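You operate a simulated robot arm through the tools that you are given. There is no shell and no other tool.

You are at the controls of a simulated robot arm. One attempt, no reset.

TASK
Glue the yellow cube, add the blue one, square and clamp them.
Fine: yellow at the fence, one dab, dabber parked, cam knob tight.

The check looks at the end state, three seconds after you hand in, the way a careful person would. Anything else that was tipped, shoved, dropped, spilled or broken makes it a failure.

THE ROBOT
A 6-joint arm with a two-finger parallel gripper, fixed in place. Base frame: the origin is on the floor under the middle of its stand, x ahead of it, y to its left, z up. Readings come in mm, degrees, newtons and seconds.
With the tool pointing down near the work surface it reaches from about 460 to 880 mm from the base axis. Its first joint turns from -115.0 to 115.0 degrees. Payload 4.2 kg.
Tool frame: the origin (TCP) lies between the finger pads and is the grasp point; the fingertips stand 23 mm ahead of it; z points along the fingers, y is the line along which they close. Largest opening 94 mm; finger width 38, thickness 10; the body of the gripper, 54 by 96 mm, starts 39 mm behind the TCP.
Orientation is that of the tool frame in the base frame, as [roll, pitch, yaw] about the fixed x, y, z axes, in that order (R = Rz(yaw) Ry(pitch) Rx(roll)). With the fingers straight down and closing along the base's y, the tool's x points along the base's -x, its y along +y and its z along -z.

THE INTERFACE
- The arm moves only by the tool jog_arm. Its argument "motion" is a list of rows, each a list of 7 numbers: the turn, a rotation vector about the base's x, y, z in degrees, then the shift along the base's x, y, z in mm, then the closure in counts, from 0 (fully open) to 255 (shut). In form: [[wx, wy, wz, x, y, z, grip], ...]. A call has 1 to 20 rows; each row shifts and turns the commanded pose from where the row before left it. Rows are played at 5 a second. More than 50 mm and 8.6 degrees between two rows, or a gripper value outside its range, and nothing of the call is played. Where a pose cannot be reached the arm comes as near as it can. A force on the tool above 50 N (or 10 N above the force at the start of the call, whichever is more), or a blocked arm, ends the call early, and 0.2 s more pass. The fingers move at their own pace (about 108 mm/s each) and stop on an object; they squeeze with about 37 N. The grip force told is the motor's: it shows also when the fingers shut on nothing. Time passes only in rows, and 0.2 s behind the last, so rows that do not move let the fingers close. It gives the time, the measured TCP pose, the force on the tool (base axes), the opening and the grip force at its end, in the units of the frame above (readings bear some noise), with the torque about the TCP (base axes, N m) and any sound that the robot's microphone picked up.
- Cameras (640 x 400 px; columns grow to the right, rows downward): "scene" is fixed at [218.9, 498.8, 1399.8]; the picture's right is [-0.49, -0.87, 0.00], its down [-0.52, 0.29, -0.80] and it looks along [0.70, -0.39, -0.60] (base axes); focal length 252 px, centre (320, 200). "wrist" rides on the gripper at [86, 16, -75] in the tool frame; the picture's right is [-0.18, 0.98, 0.00], its down [-0.58, -0.11, -0.81] and it looks along [-0.79, -0.15, 0.59] (tool axes); focal length 243 px, centre (320, 200). There is no depth. A picture from a camera that has moved, and an enlarged one, comes with that camera's place and axes in the base frame and with its lens.
- camera(camera): a new picture of that camera. The clock stands still meanwhile.
- raise_lower(by): slides the trunk up (or, below 0, down) by that many mm; the arm rides with it, the base frame stays. It gives what a move gives, with no picture.
- inspect(camera, box): a new picture of the part [left, top, right, bottom] of that camera's present view, enlarged. The clock stands still meanwhile.
- sign_off(): hands the job in; it is judged then, once.

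Places have to be worked out from the pictures, the camera data and where the tool is seen. Open the gripper and draw the arm clear of the work before you hand the job in, unless the task says otherwise.

The tools are called after "Emit:" as name(argument=value, ...) on one line, values as JSON. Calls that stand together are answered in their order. jog_arm: Moves the arm, as the interface text tells. Its arguments: {"type":"object","properties":{"motion":{"type":"array","items":{"type":"array","items":{"type":"number"}}}},"required":["motion"]} The other tools are called the same way: raise_lower (by) moves the trunk up or down; camera (camera) takes a picture; inspect (camera, box) takes an enlarged picture of a part of a camera's view; sign_off () hands the job in.

At the start:

```text
t: 0.0
position: [495.7, 88.8, 1209.4]
ee_rot: [-180.0, 0.0, -180.0]
contact_force: [-0.1, -0.9, -1.0]
moment: [-0.03, 0.0, 0.0]
gripper_width: 93.9
finger_force: 0.0
trunk travel left (down, up): [-725.0, 265.0]
```

scene: 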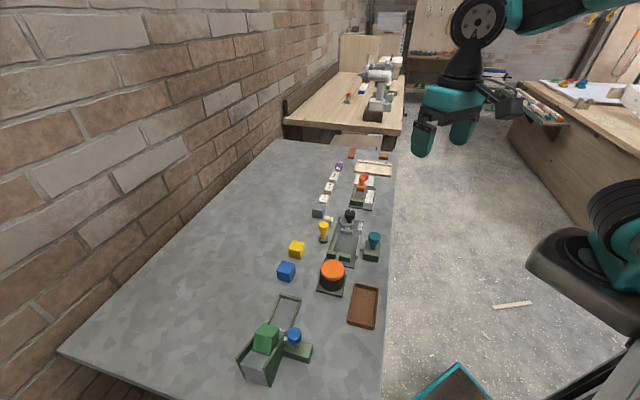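
wrist: 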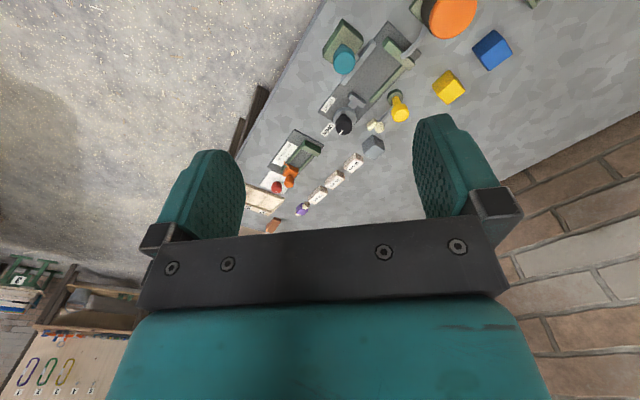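

I start by looking closely at the bench in both views, to identify the fixture, cubes, glue and dabber.

Emit:
inspect(camera="scene", box=[260, 200, 420, 300])

Emit:
inspect(camera="scene", box=[300, 140, 410, 220])

Emit:
inspect(camera="scene", box=[220, 280, 380, 390])

Emit:
inspect(camera="wrist", box=[230, 0, 530, 220])

```text
4.00 times, centred on (340, 250) of scene
camera zoom: at [218.9, 498.8, 1399.8], right [-0.49, -0.87, 0.0], down [-0.52, 0.29, -0.8], along [0.7, -0.39, -0.6], focal length 1009 px, centre (240, 0)
```

zoom: 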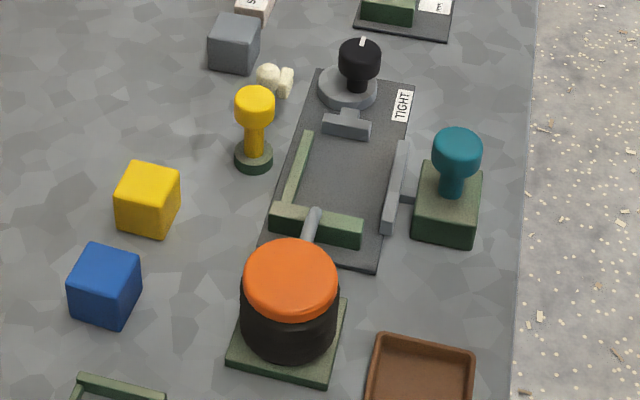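

```text
5.00 times, centred on (355, 180) of scene
camera zoom: at [218.9, 498.8, 1399.8], right [-0.49, -0.87, 0.0], down [-0.52, 0.29, -0.8], along [0.7, -0.39, -0.6], focal length 1261 px, centre (145, 300)
```

zoom: 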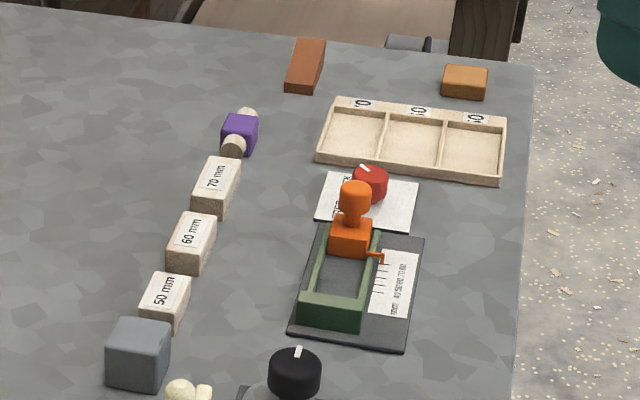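

```text
3.64 times, centred on (300, 335) of scene
camera zoom: at [218.9, 498.8, 1399.8], right [-0.49, -0.87, 0.0], down [-0.52, 0.29, -0.8], along [0.7, -0.39, -0.6], focal length 917 px, centre (393, -291)
```

zoom: 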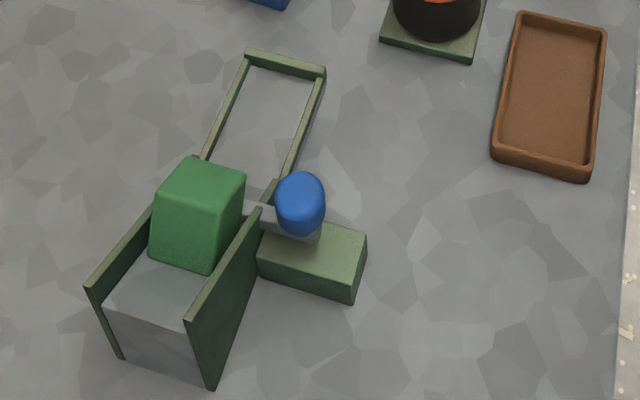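

```text
1.82 times, centred on (380, 110) of wrist
camera zoom: at [408.3, 104.8, 1286.2], right [0.18, 0.98, 0.0], down [0.58, -0.11, 0.81], along [0.79, -0.15, -0.59], focal length 441 px, centre (211, 364)
```

zoom: 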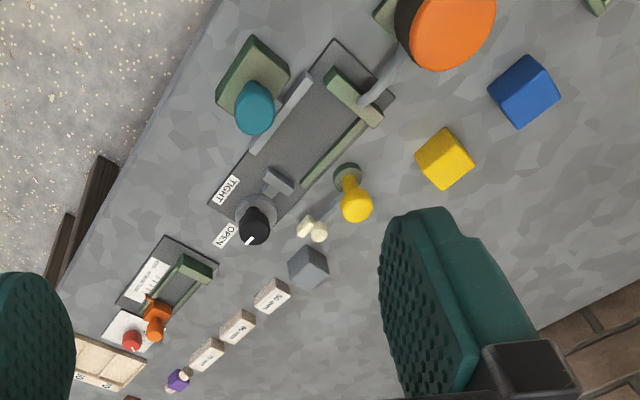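

The objects sit on a bench near z≈800 by triangulation, with the fixture turned about 45°. I zoom further to read the mechanism.

Emit:
inspect(camera="scene", box=[320, 200, 384, 240])

Emit:
inspect(camera="scene", box=[310, 230, 390, 280])

Emit:
inspect(camera="wrist", box=[310, 20, 438, 100])

Emit:
inspect(camera="wrist", box=[310, 90, 438, 170])

```text
10.00 times, centred on (352, 220) of scene
camera zoom: at [218.9, 498.8, 1399.8], right [-0.49, -0.87, 0.0], down [-0.52, 0.29, -0.8], along [0.7, -0.39, -0.6], focal length 2523 px, centre (0, 0)
```

zoom: 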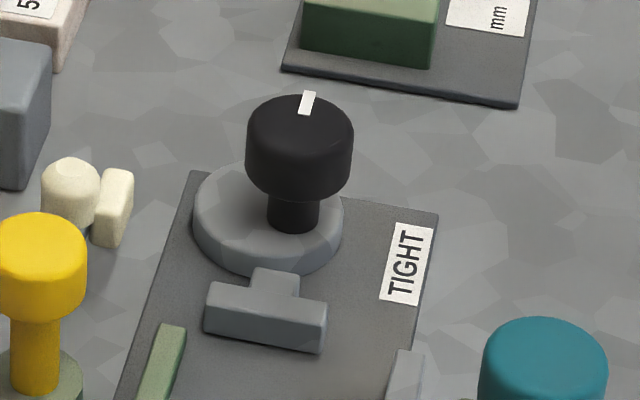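

```text
8.00 times, centred on (350, 255) of scene
camera zoom: at [218.9, 498.8, 1399.8], right [-0.49, -0.87, 0.0], down [-0.52, 0.29, -0.8], along [0.7, -0.39, -0.6], focal length 2018 px, centre (80, -240)
```

zoom: 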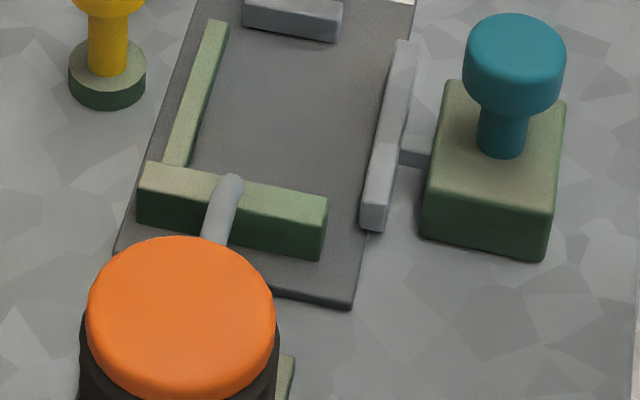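

```text
5.00 times, centred on (374, 60) of wrist
camera zoom: at [408.3, 104.8, 1286.2], right [0.18, 0.98, 0.0], down [0.58, -0.11, 0.81], along [0.79, -0.15, -0.59], focal length 1213 px, centre (50, 900)
```

zoom: 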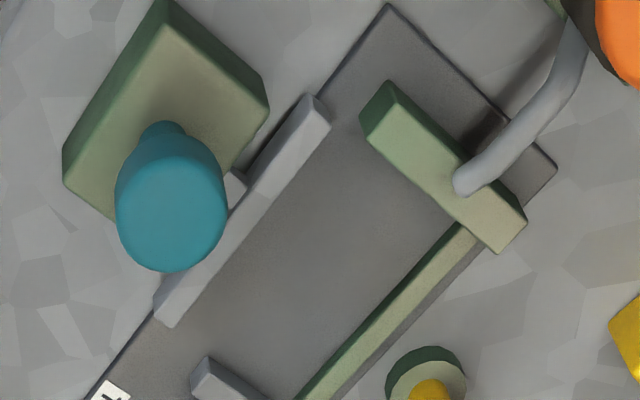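

```text
5.00 times, centred on (374, 130) of wrist
camera zoom: at [408.3, 104.8, 1286.2], right [0.18, 0.98, 0.0], down [0.58, -0.11, 0.81], along [0.79, -0.15, -0.59], focal length 1213 px, centre (50, 550)
```

zoom: 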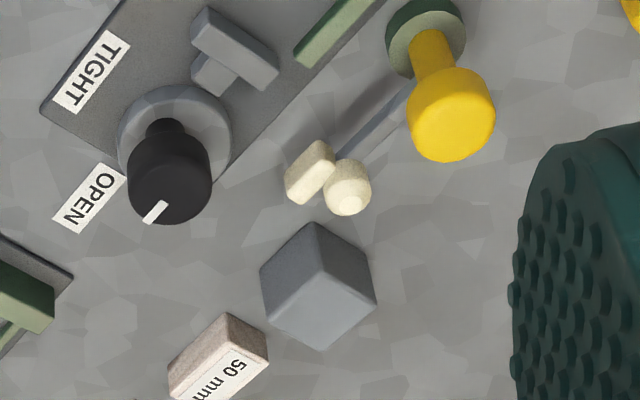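

The layout is: a fence with a side rail, a teal side pusher, a black cam knob with OPEN/TIGHT marks, an orange-topped pot with a spout, and a yellow handle with a thin bar leading to cream pads. I move the wrist camera closer over the fixture, staying well above everything.

Emit:
jog_arm(motion=[[0, 0, 0, 30, 8, -40, 0], [0, 0, 0, 30, 8, -40, 0], [0, 0, 0, 30, 8, -40, 0], [0, 0, 0, 30, 8, -40, 0], [0, 0, 0, 30, 5, -20, 0]])

Emit:
camera(camera="wrist")

Emit:
camera(camera="scene")

```text
refused: row 1 steps farther than a row can; nothing moved
```

```text
taken
camera wrist: at [408.3, 104.8, 1286.2], right [0.18, 0.98, 0.0], down [0.58, -0.11, 0.81], along [0.79, -0.15, -0.59], focal length 243 px, centre (320, 200)
```

wrist: 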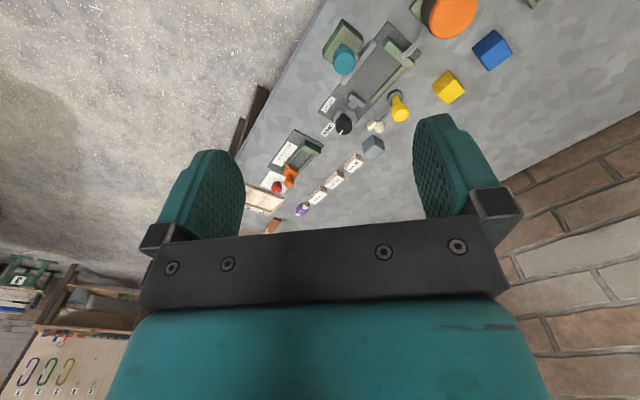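

```text
taken
```

scene: 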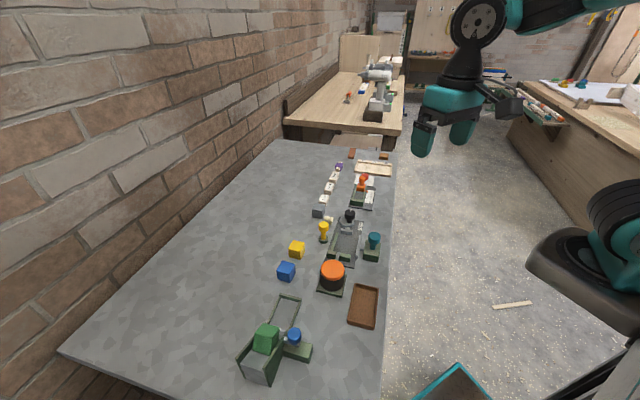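

My first row was just over 50 mm, so nothing moved. I resend with shorter steps.

Emit:
jog_arm(motion=[[0, 0, 0, 25, 7, -35, 0], [0, 0, 0, 25, 7, -35, 0], [0, 0, 0, 25, 7, -35, 0], [0, 0, 0, 25, 7, -35, 0], [0, 0, 0, 25, 7, -35, 0], [0, 0, 0, 25, 5, -25, 0]])

Emit:
camera(camera="wrist")

Emit:
camera(camera="scene")

```text
t: 1.4
position: [645.5, 127.5, 1011.0]
ee_rot: [-180.0, 0.1, -180.0]
contact_force: [-0.4, 0.3, 0.8]
moment: [0.01, -0.03, 0.05]
gripper_width: 94.0
finger_force: 0.0
trunk travel left (down, up): [-725.0, 265.0]
```

```text
taken
camera wrist: at [558.7, 145.1, 1086.2], right [0.18, 0.98, 0.0], down [0.58, -0.11, 0.81], along [0.79, -0.15, -0.59], focal length 243 px, centre (320, 200)
```

wrist: 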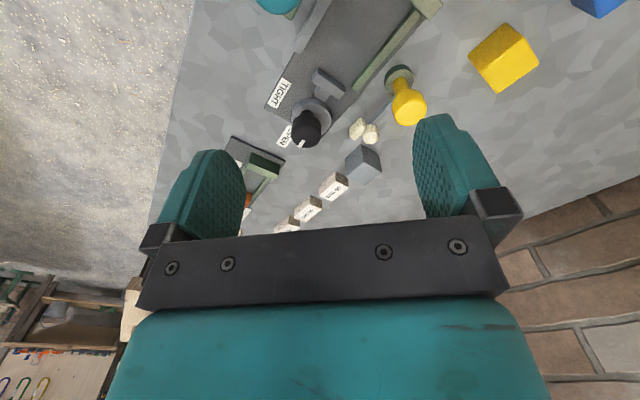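

```text
taken
```

scene: 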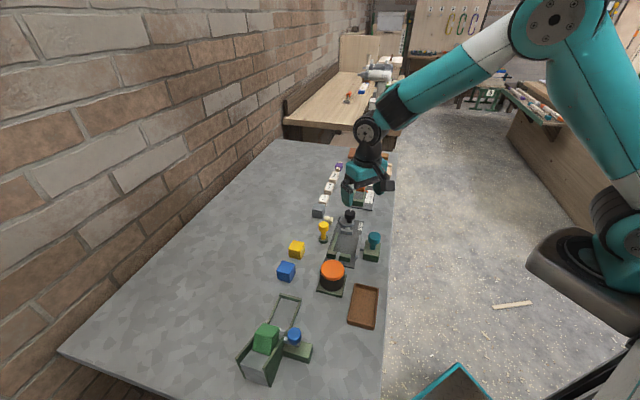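

The arm follows well. I pull back in x and shift so the whole fixture lies in the clear upper part of the wrist picture.

Emit:
jog_arm(motion=[[0, 0, 0, -35, 5, 0, 0], [0, 0, 0, -35, 5, 0, 0], [0, 0, 0, -35, 5, 0, 0], [0, 0, 0, -20, 5, 0, 0]])

Emit:
camera(camera="wrist")

Emit:
inspect(camera="wrist", box=[240, 0, 440, 125])

```text
t: 2.4
position: [518.9, 148.3, 1009.9]
ee_rot: [-180.0, 0.0, 179.9]
contact_force: [-0.3, -0.3, 0.2]
moment: [0.01, 0.03, 0.02]
gripper_width: 94.0
finger_force: 0.0
trunk travel left (down, up): [-725.0, 265.0]
```

```text
taken
camera wrist: at [433.1, 164.8, 1086.3], right [0.18, 0.98, 0.0], down [0.58, -0.11, 0.81], along [0.79, -0.15, -0.59], focal length 243 px, centre (320, 200)
```

wrist: 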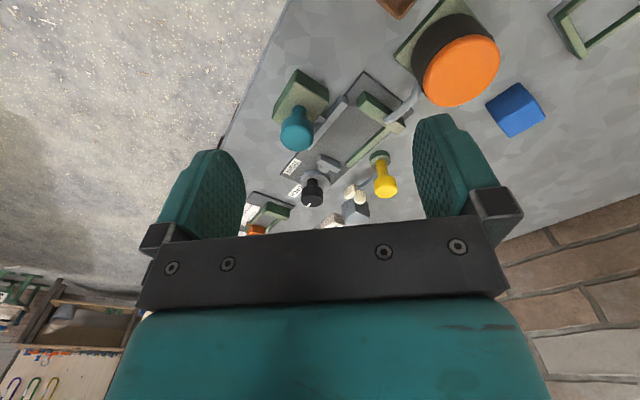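

```text
3.20 times, centred on (340, 62) of wrist
camera zoom: at [433.1, 164.8, 1086.3], right [0.18, 0.98, 0.0], down [0.58, -0.11, 0.81], along [0.79, -0.15, -0.59], focal length 776 px, centre (256, 640)
```

zoom: 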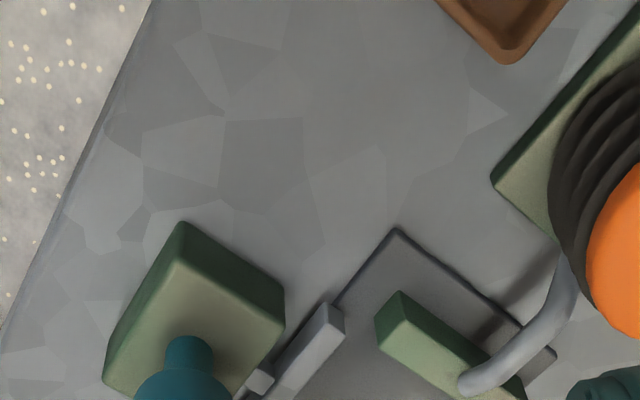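

The orange-topped pot has a pleated bellows body with a spout ending over the fence. Next I zoom on the spout and on the yellow handle with the cream pads.

Emit:
inspect(camera="wrist", box=[320, 140, 416, 200])

Emit:
inspect(camera="wrist", box=[310, 60, 438, 140])

Emit:
inspect(camera="scene", box=[312, 205, 344, 245])

Emit:
inspect(camera="scene", box=[308, 245, 372, 305])

```text
6.67 times, centred on (368, 170) of wrist
camera zoom: at [433.1, 164.8, 1086.3], right [0.18, 0.98, 0.0], down [0.58, -0.11, 0.81], along [0.79, -0.15, -0.59], focal length 1618 px, centre (0, 400)
```

zoom: 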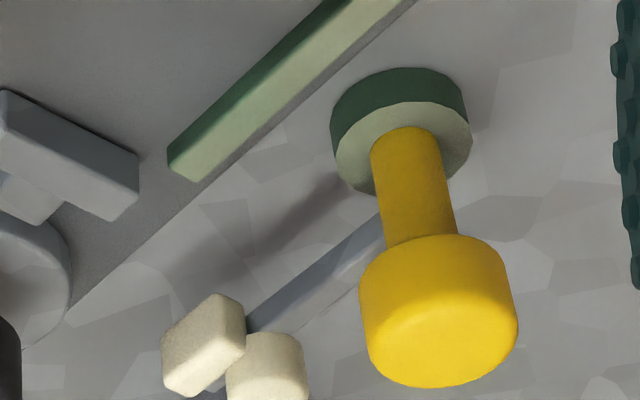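

```text
5.00 times, centred on (374, 100) of wrist
camera zoom: at [433.1, 164.8, 1086.3], right [0.18, 0.98, 0.0], down [0.58, -0.11, 0.81], along [0.79, -0.15, -0.59], focal length 1213 px, centre (50, 700)
```

zoom: 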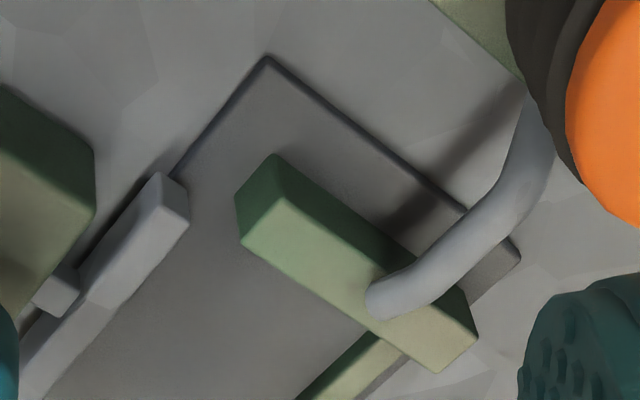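

```text
10.00 times, centred on (328, 225) of scene
camera zoom: at [218.9, 498.8, 1399.8], right [-0.49, -0.87, 0.0], down [-0.52, 0.29, -0.8], along [0.7, -0.39, -0.6], focal length 2523 px, centre (240, -50)
```

zoom: 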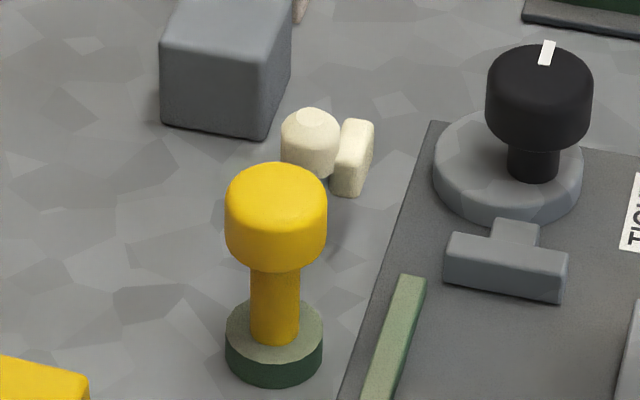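

```text
6.67 times, centred on (340, 275) of scene
camera zoom: at [218.9, 498.8, 1399.8], right [-0.49, -0.87, 0.0], down [-0.52, 0.29, -0.8], along [0.7, -0.39, -0.6], focal length 1682 px, centre (187, -300)
```

zoom: 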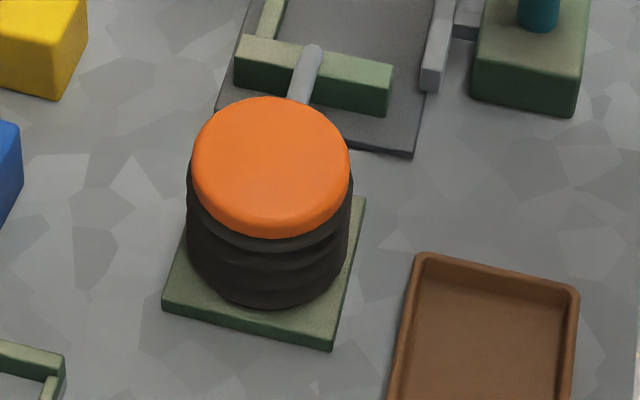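

The yellow knob looks like the pivot post of the dabber: its arm runs along the fixture's side and carries a cream pad. I turn the tool -45° to line up with the fixture and take a closer look along it.

Emit:
jog_arm(motion=[[0, 0, -7.5, 21, 5, -4, 0], [0, 0, -7.5, 21, 5, -4, 0], [0, 0, -7.5, 21, 5, -4, 0], [0, 0, -7.5, 21, 5, -4, 0], [0, 0, -7.5, 21, 5, -4, 0], [0, 0, -7.5, 21, 5, -4, 0]])

Emit:
camera(camera="wrist")

Emit:
inspect(camera="wrist", box=[220, 0, 420, 125])

Emit:
inspect(camera="wrist", box=[240, 110, 420, 230])

```text
t: 3.8
position: [646.8, 177.1, 986.2]
ee_rot: [180.0, 0.1, 134.8]
contact_force: [-1.0, -0.3, 0.6]
moment: [0.0, -0.03, 0.01]
gripper_width: 94.0
finger_force: 0.0
trunk travel left (down, up): [-725.0, 265.0]
```

```text
taken
camera wrist: at [596.7, 251.2, 1061.7], right [0.83, 0.56, 0.0], down [0.33, -0.49, 0.81], along [0.45, -0.67, -0.59], focal length 243 px, centre (320, 200)
```

wrist: 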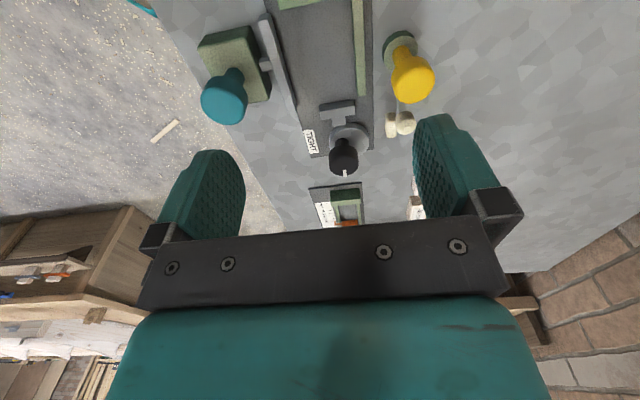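

```text
3.20 times, centred on (320, 62) of wrist
camera zoom: at [596.7, 251.2, 1061.7], right [0.83, 0.56, 0.0], down [0.33, -0.49, 0.81], along [0.45, -0.67, -0.59], focal length 776 px, centre (320, 640)
```

zoom: 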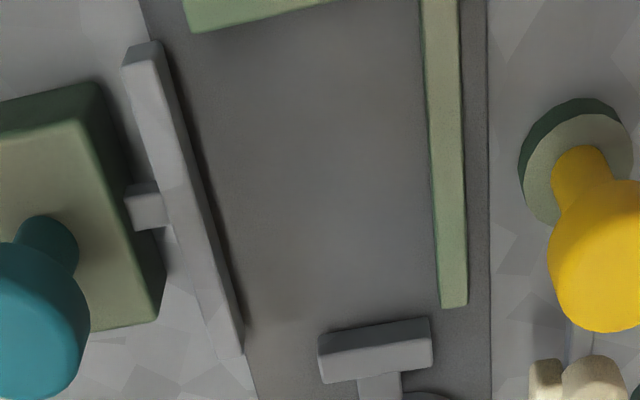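

```text
3.33 times, centred on (330, 170) of wrist
camera zoom: at [596.7, 251.2, 1061.7], right [0.83, 0.56, 0.0], down [0.33, -0.49, 0.81], along [0.45, -0.67, -0.59], focal length 809 px, centre (287, 300)
```

zoom: 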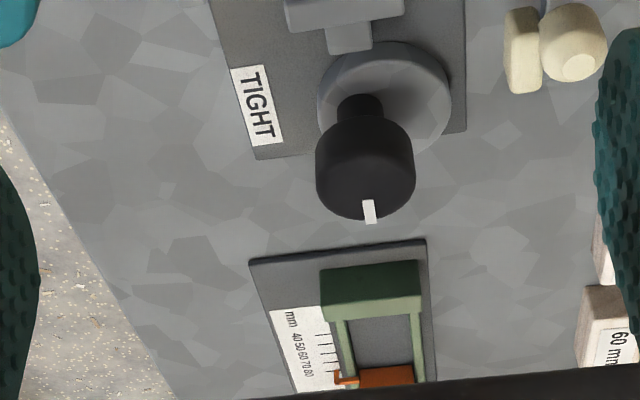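

The pose is good; the rail end triangulates to z≈814 at (717,156), so the plate top sits near 804. I zoom tighter on the dabber pad, the fence with spout, and the cam from here.

Emit:
inspect(camera="wrist", box=[376, 30, 440, 140])

Emit:
inspect(camera="scene", box=[322, 208, 346, 228])

Emit:
inspect(camera="scene", box=[325, 238, 365, 268])

Emit:
inspect(camera="wrist", box=[300, 90, 380, 185])

```text
3.64 times, centred on (408, 85) of wrist
camera zoom: at [596.7, 251.2, 1061.7], right [0.83, 0.56, 0.0], down [0.33, -0.49, 0.81], along [0.45, -0.67, -0.59], focal length 882 px, centre (0, 618)
```

zoom: 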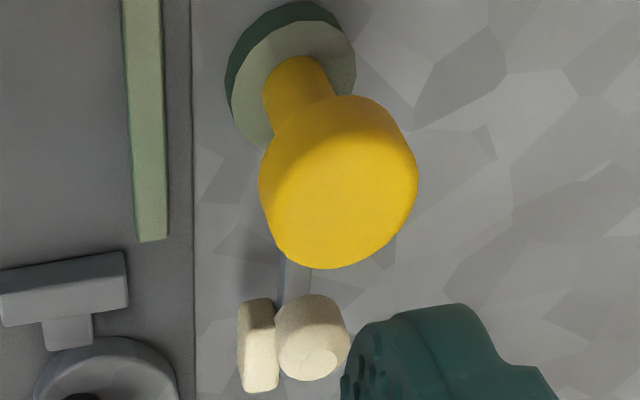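

```text
16.00 times, centred on (334, 218) of scene
camera zoom: at [218.9, 498.8, 1399.8], right [-0.49, -0.87, 0.0], down [-0.52, 0.29, -0.8], along [0.7, -0.39, -0.6], focal length 4036 px, centre (96, -88)
```

zoom: 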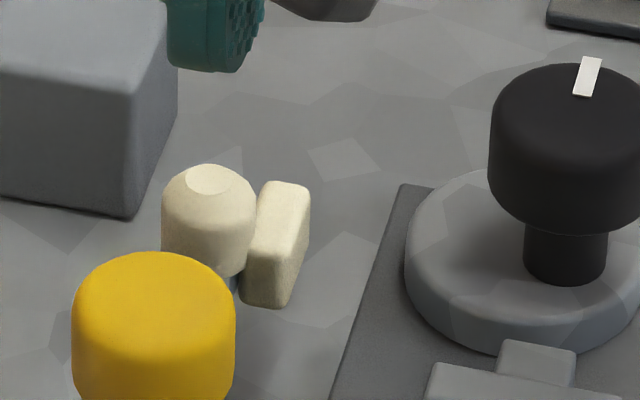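

```text
13.33 times, centred on (345, 253) of scene
camera zoom: at [218.9, 498.8, 1399.8], right [-0.49, -0.87, 0.0], down [-0.52, 0.29, -0.8], along [0.7, -0.39, -0.6], focal length 3364 px, centre (-13, -507)
```

zoom: 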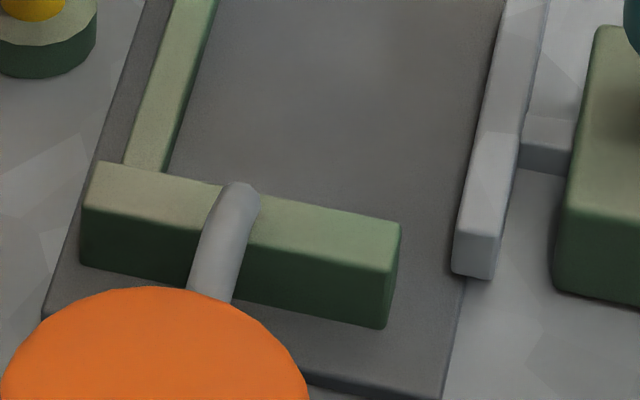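

```text
4.21 times, centred on (340, 138) of wrist
camera zoom: at [596.7, 251.2, 1061.7], right [0.83, 0.56, 0.0], down [0.33, -0.49, 0.81], along [0.45, -0.67, -0.59], focal length 1022 px, centre (236, 463)
```

zoom: 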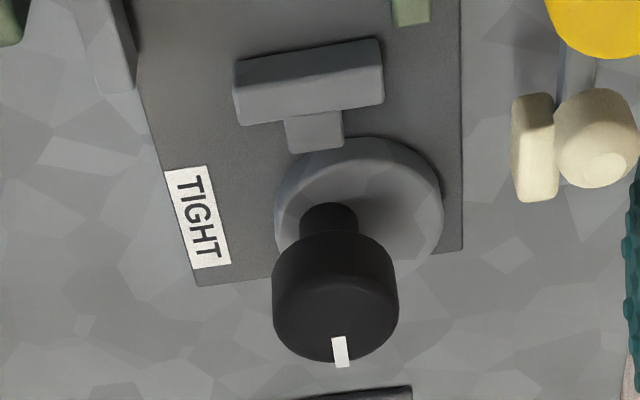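

Reading the mechanism: the yellow knob swings an arm with a glue bottle and pad about 90° into the channel; the black knob turns from OPEN (towards the far end) to TIGHT. I now move over the two cubes to measure them.

Emit:
jog_arm(motion=[[0, 0, 0, 6, 40, 0, 0], [0, 0, 0, 6, 40, 0, 0], [0, 0, 0, 6, 40, 0, 0], [0, 0, 0, 6, 40, 0, 0]])

Emit:
camera(camera="wrist")

Emit:
inspect(camera="wrist", box=[240, 0, 400, 100])

Emit:
inspect(camera="scene", box=[270, 230, 318, 290])

```text
t: 4.8
position: [670.0, 337.5, 985.9]
ee_rot: [-180.0, 0.1, 135.0]
contact_force: [-0.1, -0.9, 0.3]
moment: [0.01, 0.02, -0.01]
gripper_width: 94.2
finger_force: 0.1
trunk travel left (down, up): [-725.0, 265.0]
```

```text
taken
camera wrist: at [620.4, 411.4, 1062.2], right [0.83, 0.56, 0.0], down [0.33, -0.49, 0.81], along [0.45, -0.67, -0.59], focal length 243 px, centre (320, 200)
```

wrist: 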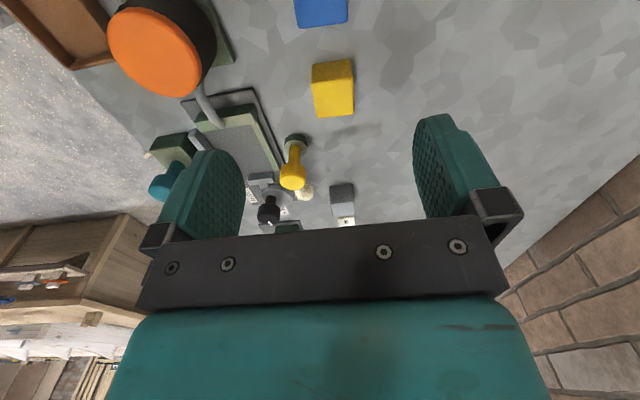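

```text
4.00 times, centred on (320, 50) of wrist
camera zoom: at [620.4, 411.4, 1062.2], right [0.83, 0.56, 0.0], down [0.33, -0.49, 0.81], along [0.45, -0.67, -0.59], focal length 970 px, centre (320, 800)
```

zoom: 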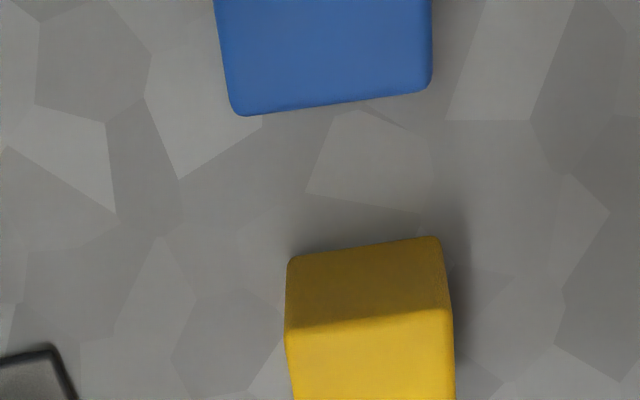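

```text
6.67 times, centred on (294, 260) of scene
camera zoom: at [218.9, 498.8, 1399.8], right [-0.49, -0.87, 0.0], down [-0.52, 0.29, -0.8], along [0.7, -0.39, -0.6], focal length 1682 px, centre (493, -200)
```

zoom: 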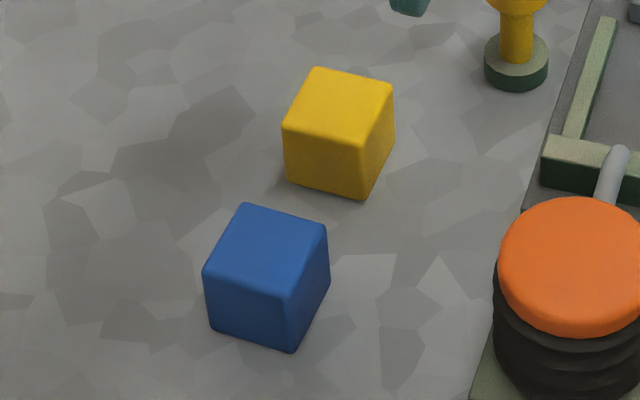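

Both cubes appear turned near 45°, so the tool yaw is nearly right; yellow is around (705,305), blue around (650,366). I drop lower over yellow to measure it well.

Emit:
jog_arm(motion=[[0, 0, 0, 17, -16, -28, 0], [0, 0, 0, 17, -16, -28, 0], [0, 0, 0, 0, 0, 0, 0]])

Emit:
camera(camera="wrist")

Emit:
inspect(camera="wrist", box=[240, 30, 400, 130])

Emit:
inspect(camera="scene", box=[280, 235, 320, 265])

```text
t: 5.6
position: [705.0, 305.3, 930.9]
ee_rot: [180.0, 0.0, 135.0]
contact_force: [0.3, -0.1, -0.9]
moment: [0.03, 0.01, 0.03]
gripper_width: 94.0
finger_force: 0.1
trunk travel left (down, up): [-725.0, 265.0]
```

```text
taken
camera wrist: at [654.2, 379.7, 1007.2], right [0.82, 0.57, 0.0], down [0.33, -0.49, 0.81], along [0.46, -0.66, -0.59], focal length 243 px, centre (320, 200)
```

wrist: 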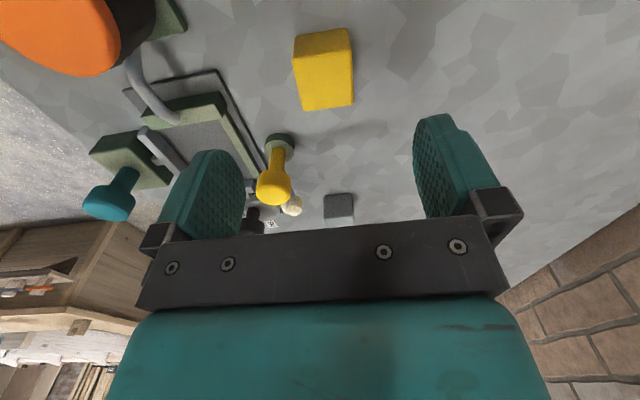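

```text
4.00 times, centred on (320, 80) of wrist
camera zoom: at [654.2, 379.7, 1007.2], right [0.82, 0.57, 0.0], down [0.33, -0.49, 0.81], along [0.46, -0.66, -0.59], focal length 970 px, centre (320, 680)
```

zoom: 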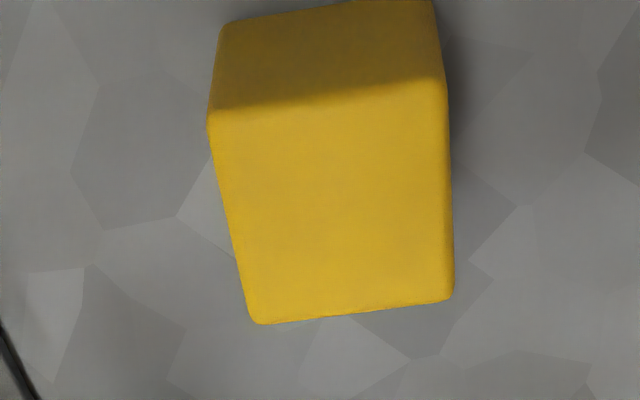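

```text
13.33 times, centred on (300, 250) of scene
camera zoom: at [218.9, 498.8, 1399.8], right [-0.49, -0.87, 0.0], down [-0.52, 0.29, -0.8], along [0.7, -0.39, -0.6], focal length 3364 px, centre (587, -467)
```

zoom: 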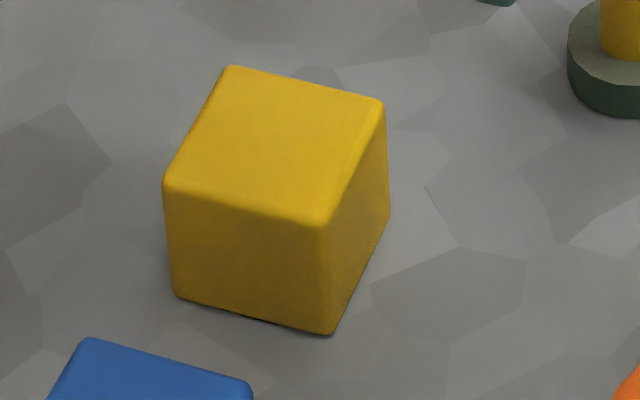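

Yellow comes out as a ~40 mm cube centred near (708,307.5), yaw ≈42°. I trim the yaw by -3°, centre over it and come down part-way to check.

Emit:
jog_arm(motion=[[0, 0, -3, 3, 2, -25, 0], [0, 0, 0, 0, 0, -20, 0], [0, 0, 0, 0, 0, 0, 0]])

Emit:
camera(camera="wrist")

Emit:
inspect(camera="scene", box=[270, 220, 334, 260])

```text
t: 6.4
position: [706.9, 308.6, 887.4]
ee_rot: [-179.9, 0.0, 132.0]
contact_force: [-0.6, -0.1, 0.9]
moment: [-0.01, 0.01, 0.01]
gripper_width: 93.9
finger_force: 0.1
trunk travel left (down, up): [-725.0, 265.0]
```

```text
taken
camera wrist: at [661.3, 384.4, 962.3], right [0.85, 0.52, 0.0], down [0.31, -0.51, 0.81], along [0.42, -0.69, -0.59], focal length 243 px, centre (320, 200)
```

wrist: 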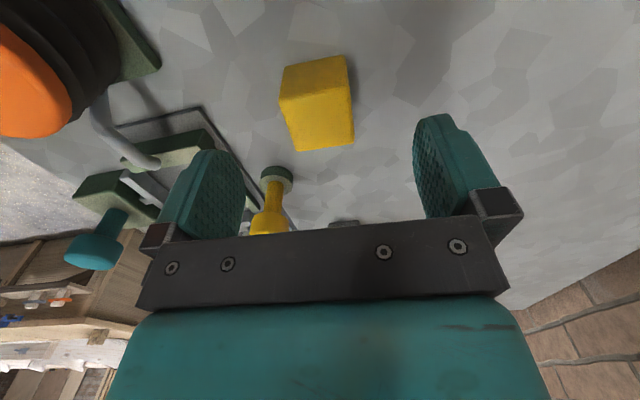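

```text
10.00 times, centred on (302, 240) of scene
camera zoom: at [218.9, 498.8, 1399.8], right [-0.49, -0.87, 0.0], down [-0.52, 0.29, -0.8], along [0.7, -0.39, -0.6], focal length 2523 px, centre (500, -200)
```

zoom: 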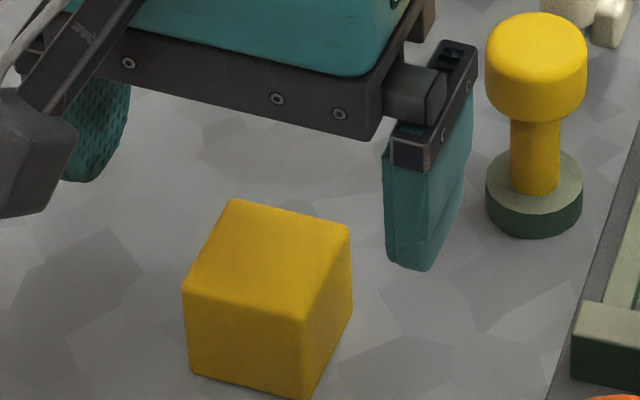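

The cube top centre reads (706,309.5), right under the TCP. I go down to z≈841 and close on it.

Emit:
jog_arm(motion=[[0, 0, 0, 0, 0, -23, 0], [0, 0, 0, 0, 0, -23, 0], [0, 0, 0, 0, 0, 0, 0], [0, 0, 0, 0, 0, 0, 120], [0, 0, 0, 0, 0, 0, 255], [0, 0, 0, 0, 0, 0, 255], [0, 0, 0, 0, 0, 0, 255]])

Emit:
camera(camera="wrist")

Emit:
inspect(camera="scene", box=[270, 220, 334, 260])

```text
t: 8.0
position: [706.9, 307.4, 840.0]
ee_rot: [-180.0, 0.0, 132.0]
contact_force: [0.6, -0.6, -0.2]
moment: [-0.01, -0.01, -0.03]
gripper_width: 39.2
finger_force: 36.9
trunk travel left (down, up): [-725.0, 265.0]
```

```text
taken
camera wrist: at [661.1, 384.2, 915.9], right [0.85, 0.52, 0.0], down [0.31, -0.5, 0.81], along [0.42, -0.69, -0.59], focal length 243 px, centre (320, 200)
```

wrist: 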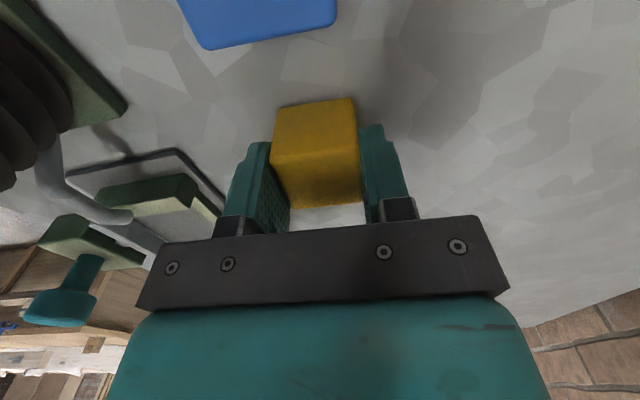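

```text
10.00 times, centred on (302, 240) of scene
camera zoom: at [218.9, 498.8, 1399.8], right [-0.49, -0.87, 0.0], down [-0.52, 0.29, -0.8], along [0.7, -0.39, -0.6], focal length 2523 px, centre (500, -200)
```

zoom: 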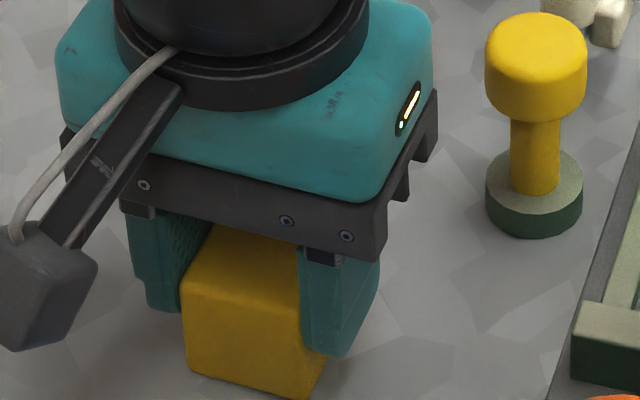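

Grip is solid (39.2 mm, 37 N). I zoom in to see where the cube sits between the pads along the finger width.

Emit:
inspect(camera="wrist", box=[210, 80, 434, 220])

```text
2.86 times, centred on (322, 150) of wrist
camera zoom: at [661.1, 384.2, 915.9], right [0.85, 0.52, 0.0], down [0.31, -0.5, 0.81], along [0.42, -0.69, -0.59], focal length 693 px, centre (314, 343)
```

zoom: 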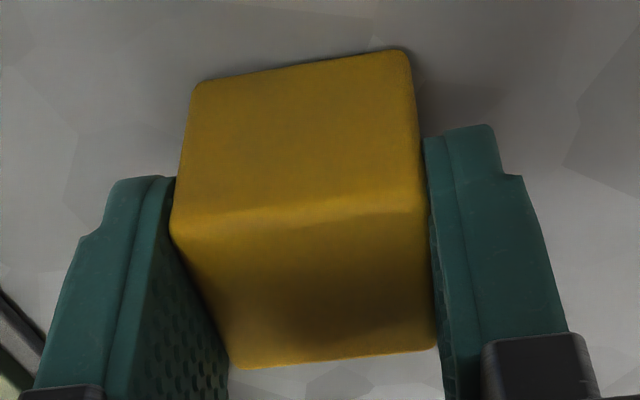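

The cube sits centred within ~1.5 mm of the TCP. I lift it to z≈930 and carry it over the fence end of the fixture, turning back to the fixture's 45°.

Emit:
jog_arm(motion=[[0, 0, 0, 0, 0, 15, 255], [0, 0, 0, 0, 0, 25, 255], [0, 0, 0, 0, 0, 25, 255], [0, 0, 0, 0, 0, 25, 255], [0, 0, 1, -14.8, -29.5, 0, 255], [0, 0, 1, -14.8, -29.5, 0, 255], [0, 0, 1, -14.8, -29.5, 0, 255], [0, 0, 0, -14.8, -29.5, 0, 255], [0, 0, 0, 0, 0, 0, 255]])

Emit:
camera(camera="wrist")

Emit:
inspect(camera="wrist", box=[160, 0, 480, 200])

Emit:
inspect(camera="scene", box=[300, 200, 396, 260])

```text
t: 10.0
position: [646.7, 189.2, 929.7]
ee_rot: [-179.9, 0.1, 135.0]
contact_force: [0.5, 0.7, -0.9]
moment: [0.03, 0.02, 0.0]
gripper_width: 39.0
finger_force: 37.2
trunk travel left (down, up): [-725.0, 265.0]
```

```text
taken
camera wrist: at [597.5, 263.0, 1005.1], right [0.82, 0.57, 0.0], down [0.33, -0.49, 0.81], along [0.46, -0.67, -0.59], focal length 243 px, centre (320, 200)
```

wrist: 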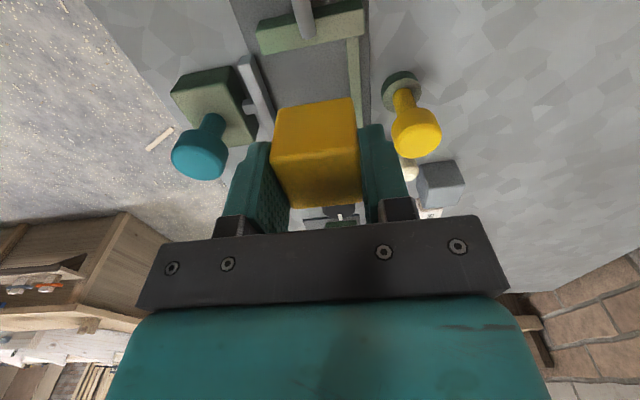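

```text
2.00 times, centred on (320, 100) of wrist
camera zoom: at [597.5, 263.0, 1005.1], right [0.82, 0.57, 0.0], down [0.33, -0.49, 0.81], along [0.46, -0.67, -0.59], focal length 485 px, centre (320, 400)
```

zoom: 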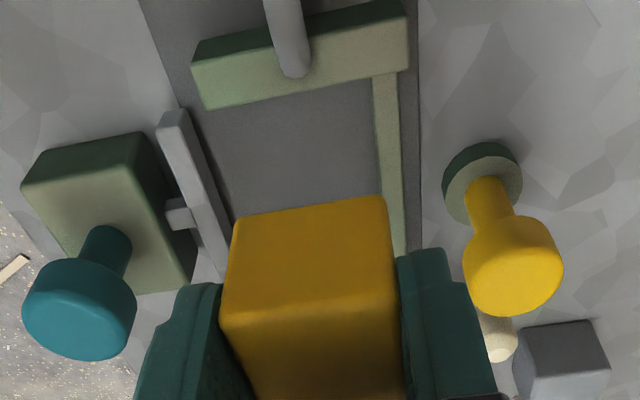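

```text
6.67 times, centred on (348, 230) of scene
camera zoom: at [218.9, 498.8, 1399.8], right [-0.49, -0.87, 0.0], down [-0.52, 0.29, -0.8], along [0.7, -0.39, -0.6], focal length 1682 px, centre (133, 0)
```

zoom: 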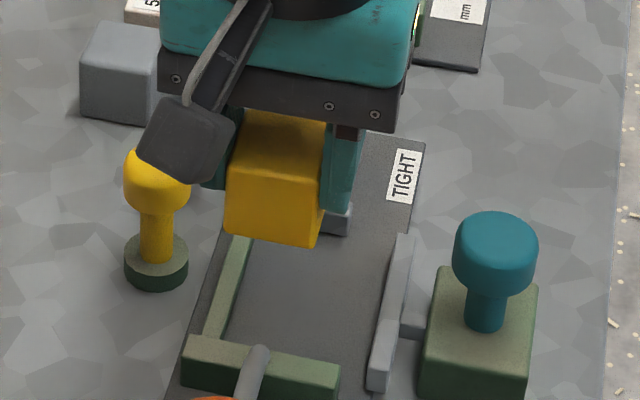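

The fence inner face reads at l≈-81 mm and the rail at w≈28 in fixture axes, so the cube hangs about 3 mm clear of both. I nudge 2 mm away from the fence and lower to just above the plate.

Emit:
jog_arm(motion=[[0, 0, 0, 1.4, -1.4, -20, 255], [0, 0, 0, 0, 0, -25, 255], [0, 0, 0, 0, 0, -20, 255], [0, 0, 0, 0, 0, -12, 255], [0, 0, 0, 0, 0, 0, 255]])

Emit:
inspect(camera="scene", box=[310, 220, 374, 260])

Emit:
inspect(camera="wrist", box=[160, 0, 480, 200])

```text
t: 11.2
position: [648.7, 188.1, 852.3]
ee_rot: [179.9, 0.1, 134.9]
contact_force: [0.5, -0.1, 3.8]
moment: [0.02, -0.09, -0.03]
gripper_width: 39.0
finger_force: 37.0
trunk travel left (down, up): [-725.0, 265.0]
```

```text
10.00 times, centred on (342, 240) of scene
camera zoom: at [218.9, 498.8, 1399.8], right [-0.49, -0.87, 0.0], down [-0.52, 0.29, -0.8], along [0.7, -0.39, -0.6], focal length 2523 px, centre (100, -200)
```

zoom: 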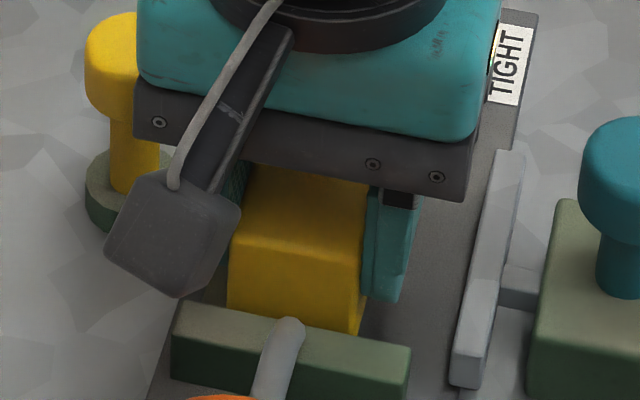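

```text
2.00 times, centred on (320, 100) of wrist
camera zoom: at [599.8, 261.8, 928.6], right [0.83, 0.56, 0.0], down [0.33, -0.49, 0.81], along [0.46, -0.67, -0.59], focal length 485 px, centre (320, 400)
```

zoom: 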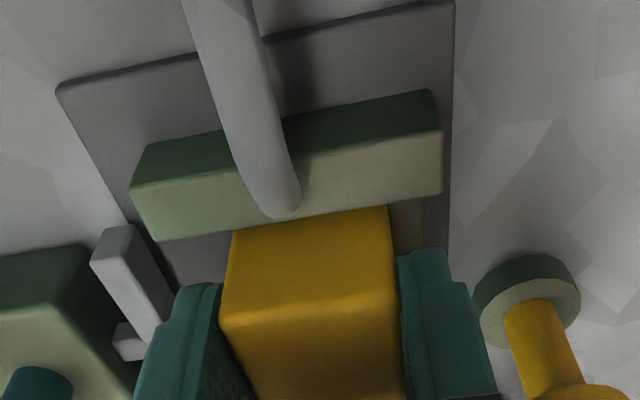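

A light upward force (3.8 N) at z≈852 could mean the cube edge touches the rail. I lift slightly, shift 3 mm away from the rail and come down in small steps to see where contact comes.

Emit:
jog_arm(motion=[[0, 0, 0, 0, 0, 4, 255], [0, 0, 0, -2.1, -2.1, 0, 255], [0, 0, 0, 0, 0, -4, 255], [0, 0, 0, 0, 0, 0, 255]])

```text
t: 12.2
position: [647.0, 186.3, 852.3]
ee_rot: [179.9, 0.0, 134.9]
contact_force: [-0.5, 0.2, 0.1]
moment: [-0.03, 0.0, 0.02]
gripper_width: 38.9
finger_force: 36.9
trunk travel left (down, up): [-725.0, 265.0]
```

No contact now at the same height, so it had been on the rail. I continue down in small steps.

Emit:
jog_arm(motion=[[0, 0, 0, 0, 0, -2, 255], [0, 0, 0, 0, 0, -2, 255], [0, 0, 0, 0, 0, -1, 255], [0, 0, 0, 0, 0, 0, 255]])

```text
t: 13.2
position: [647.2, 185.9, 847.0]
ee_rot: [180.0, -0.1, 134.9]
contact_force: [-0.4, 0.0, 0.0]
moment: [-0.02, 0.01, -0.01]
gripper_width: 38.9
finger_force: 37.1
trunk travel left (down, up): [-725.0, 265.0]
```

Emit:
jog_arm(motion=[[0, 0, 0, 0, 0, -1, 255], [0, 0, 0, 0, 0, -1, 255], [0, 0, 0, 0, 0, 0, 255]])

```text
t: 14.0
position: [646.7, 186.5, 845.2]
ee_rot: [-179.9, -0.1, 135.0]
contact_force: [-1.2, -1.0, 5.1]
moment: [-0.09, 0.0, 0.01]
gripper_width: 39.0
finger_force: 36.8
trunk travel left (down, up): [-725.0, 265.0]
```

Contact at z=845 (5 N): the cube rests on the plate, whose top is about 805. I open just a little to release and rise straight up.

Emit:
jog_arm(motion=[[0, 0, 0, 0, 0, 0, 200], [0, 0, 0, 0, 0, 0, 108], [0, 0, 0, 0, 0, 0, 108], [0, 0, 0, 0, 0, 0, 108], [0, 0, 0, 0, 0, 10, 108], [0, 0, 0, 0, 0, 20, 108], [0, 0, 0, 0, 0, 25, 108], [0, 0, 0, 0, 0, 25, 108], [0, 0, 0, 0, 0, 0, 108]])

Emit:
camera(camera="wrist")

Emit:
inspect(camera="wrist", box=[200, 0, 440, 150])

Emit:
inspect(camera="scene", box=[310, 220, 374, 260])

```text
t: 16.0
position: [647.3, 185.4, 926.4]
ee_rot: [-180.0, 0.0, 135.0]
contact_force: [-0.5, -0.1, 0.1]
moment: [0.02, 0.05, 0.0]
gripper_width: 54.2
finger_force: 0.0
trunk travel left (down, up): [-725.0, 265.0]
```

```text
taken
camera wrist: at [597.1, 259.2, 1001.3], right [0.83, 0.56, 0.0], down [0.33, -0.49, 0.81], along [0.46, -0.67, -0.59], focal length 243 px, centre (320, 200)
```

wrist: 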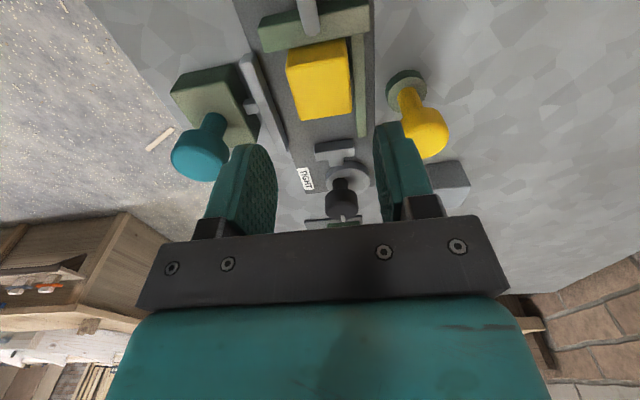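

```text
2.67 times, centred on (320, 75) of wrist
camera zoom: at [597.1, 259.2, 1001.3], right [0.83, 0.56, 0.0], down [0.33, -0.49, 0.81], along [0.46, -0.67, -0.59], focal length 647 px, centre (320, 533)
```

zoom: 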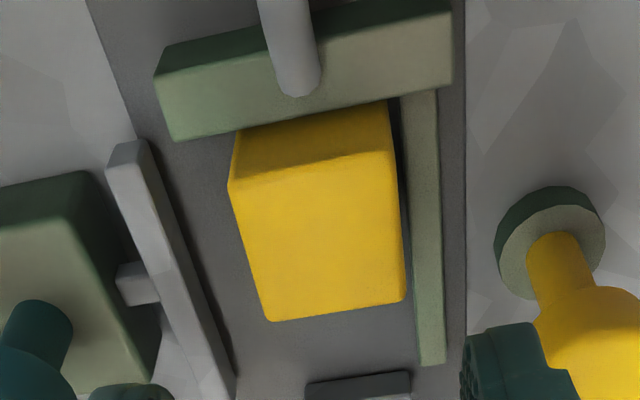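

```text
10.00 times, centred on (342, 240) of scene
camera zoom: at [218.9, 498.8, 1399.8], right [-0.49, -0.87, 0.0], down [-0.52, 0.29, -0.8], along [0.7, -0.39, -0.6], focal length 2523 px, centre (100, -200)
```

zoom: 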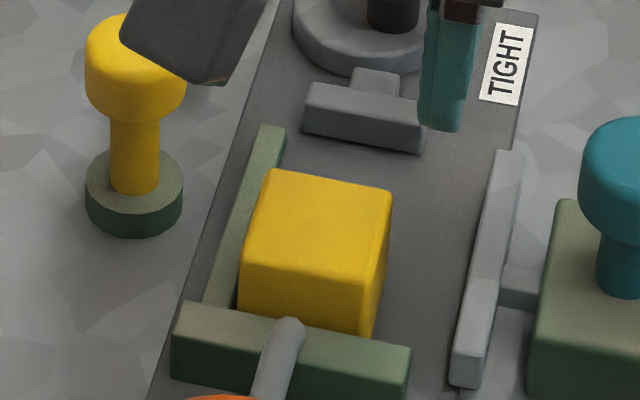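

Yellow sits flat about 4 mm off the fence. I close the gripper, move to its far side and come down with tips at z≈828, above the cam follower, to push it gently against the fence.

Emit:
jog_arm(motion=[[0, 0, 0, 17.5, -17, 0, 200], [0, 0, 0, 17.5, -17, 0, 255], [0, 0, 0, 0, 0, -25, 255], [0, 0, 0, 0, 0, -25, 255], [0, 0, 0, 0, 0, -25, 255], [0, 0, 0, 0, 0, 0, 255]])

Emit:
inspect(camera="scene", box=[310, 210, 374, 250])

Emit:
camera(camera="wrist")

```text
t: 17.4
position: [682.0, 150.9, 850.2]
ee_rot: [-180.0, 0.0, 135.0]
contact_force: [0.4, 0.3, -0.2]
moment: [0.0, -0.01, 0.01]
gripper_width: 0.0
finger_force: 37.3
trunk travel left (down, up): [-725.0, 265.0]
```

```text
10.00 times, centred on (342, 230) of scene
camera zoom: at [218.9, 498.8, 1399.8], right [-0.49, -0.87, 0.0], down [-0.52, 0.29, -0.8], along [0.7, -0.39, -0.6], focal length 2523 px, centre (100, -100)
```

zoom: 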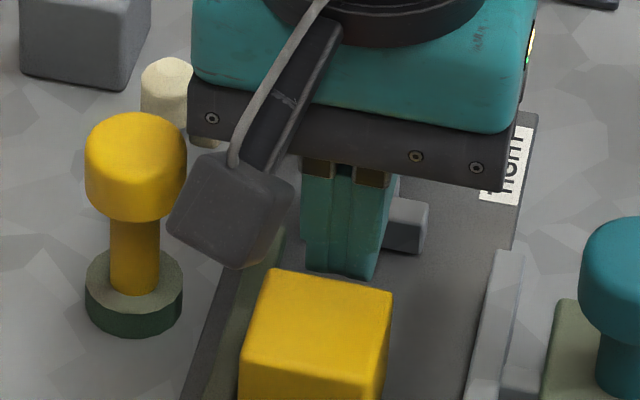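

```text
taken
camera wrist: at [632.0, 224.8, 926.3], right [0.83, 0.56, 0.0], down [0.33, -0.49, 0.81], along [0.46, -0.67, -0.59], focal length 243 px, centre (320, 200)
```

wrist: 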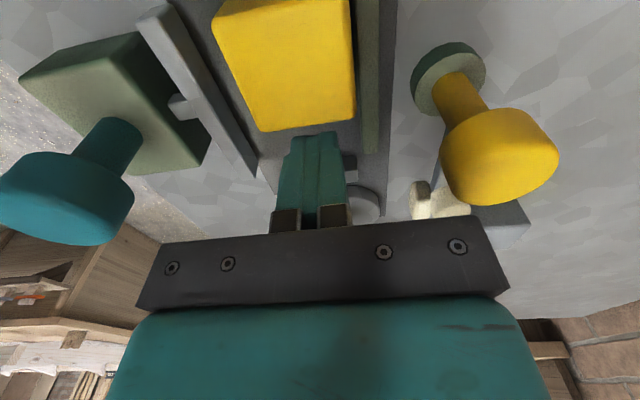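

Tips are clear and next to the cube. I push towards the fence in small steps, watching the force.

Emit:
jog_arm(motion=[[0, 0, 0, -2.8, 2.8, 0, 255], [0, 0, 0, -2.8, 2.8, 0, 255], [0, 0, 0, -1.4, 1.4, 0, 255], [0, 0, 0, -0.7, 0.7, 0, 255], [0, 0, 0, -0.7, 0.7, 0, 255]])

```text
t: 18.6
position: [674.2, 159.3, 850.1]
ee_rot: [-180.0, 0.0, 134.9]
contact_force: [2.5, -2.7, 1.9]
moment: [-0.05, -0.01, 0.02]
gripper_width: 0.0
finger_force: 37.1
trunk travel left (down, up): [-725.0, 265.0]
```

Light contact (≈3.7 N): the cube is sliding. I continue a millimetre at a time.

Emit:
jog_arm(motion=[[0, 0, 0, -0.7, 0.7, 0, 255], [0, 0, 0, -0.7, 0.7, 0, 255], [0, 0, 0, 0, 0, 0, 255]])

```text
t: 19.4
position: [673.1, 160.8, 851.0]
ee_rot: [179.9, 0.1, 134.9]
contact_force: [13.2, -15.2, 7.7]
moment: [-0.09, -0.11, 0.05]
gripper_width: 0.3
finger_force: 36.9
trunk travel left (down, up): [-725.0, 265.0]
```

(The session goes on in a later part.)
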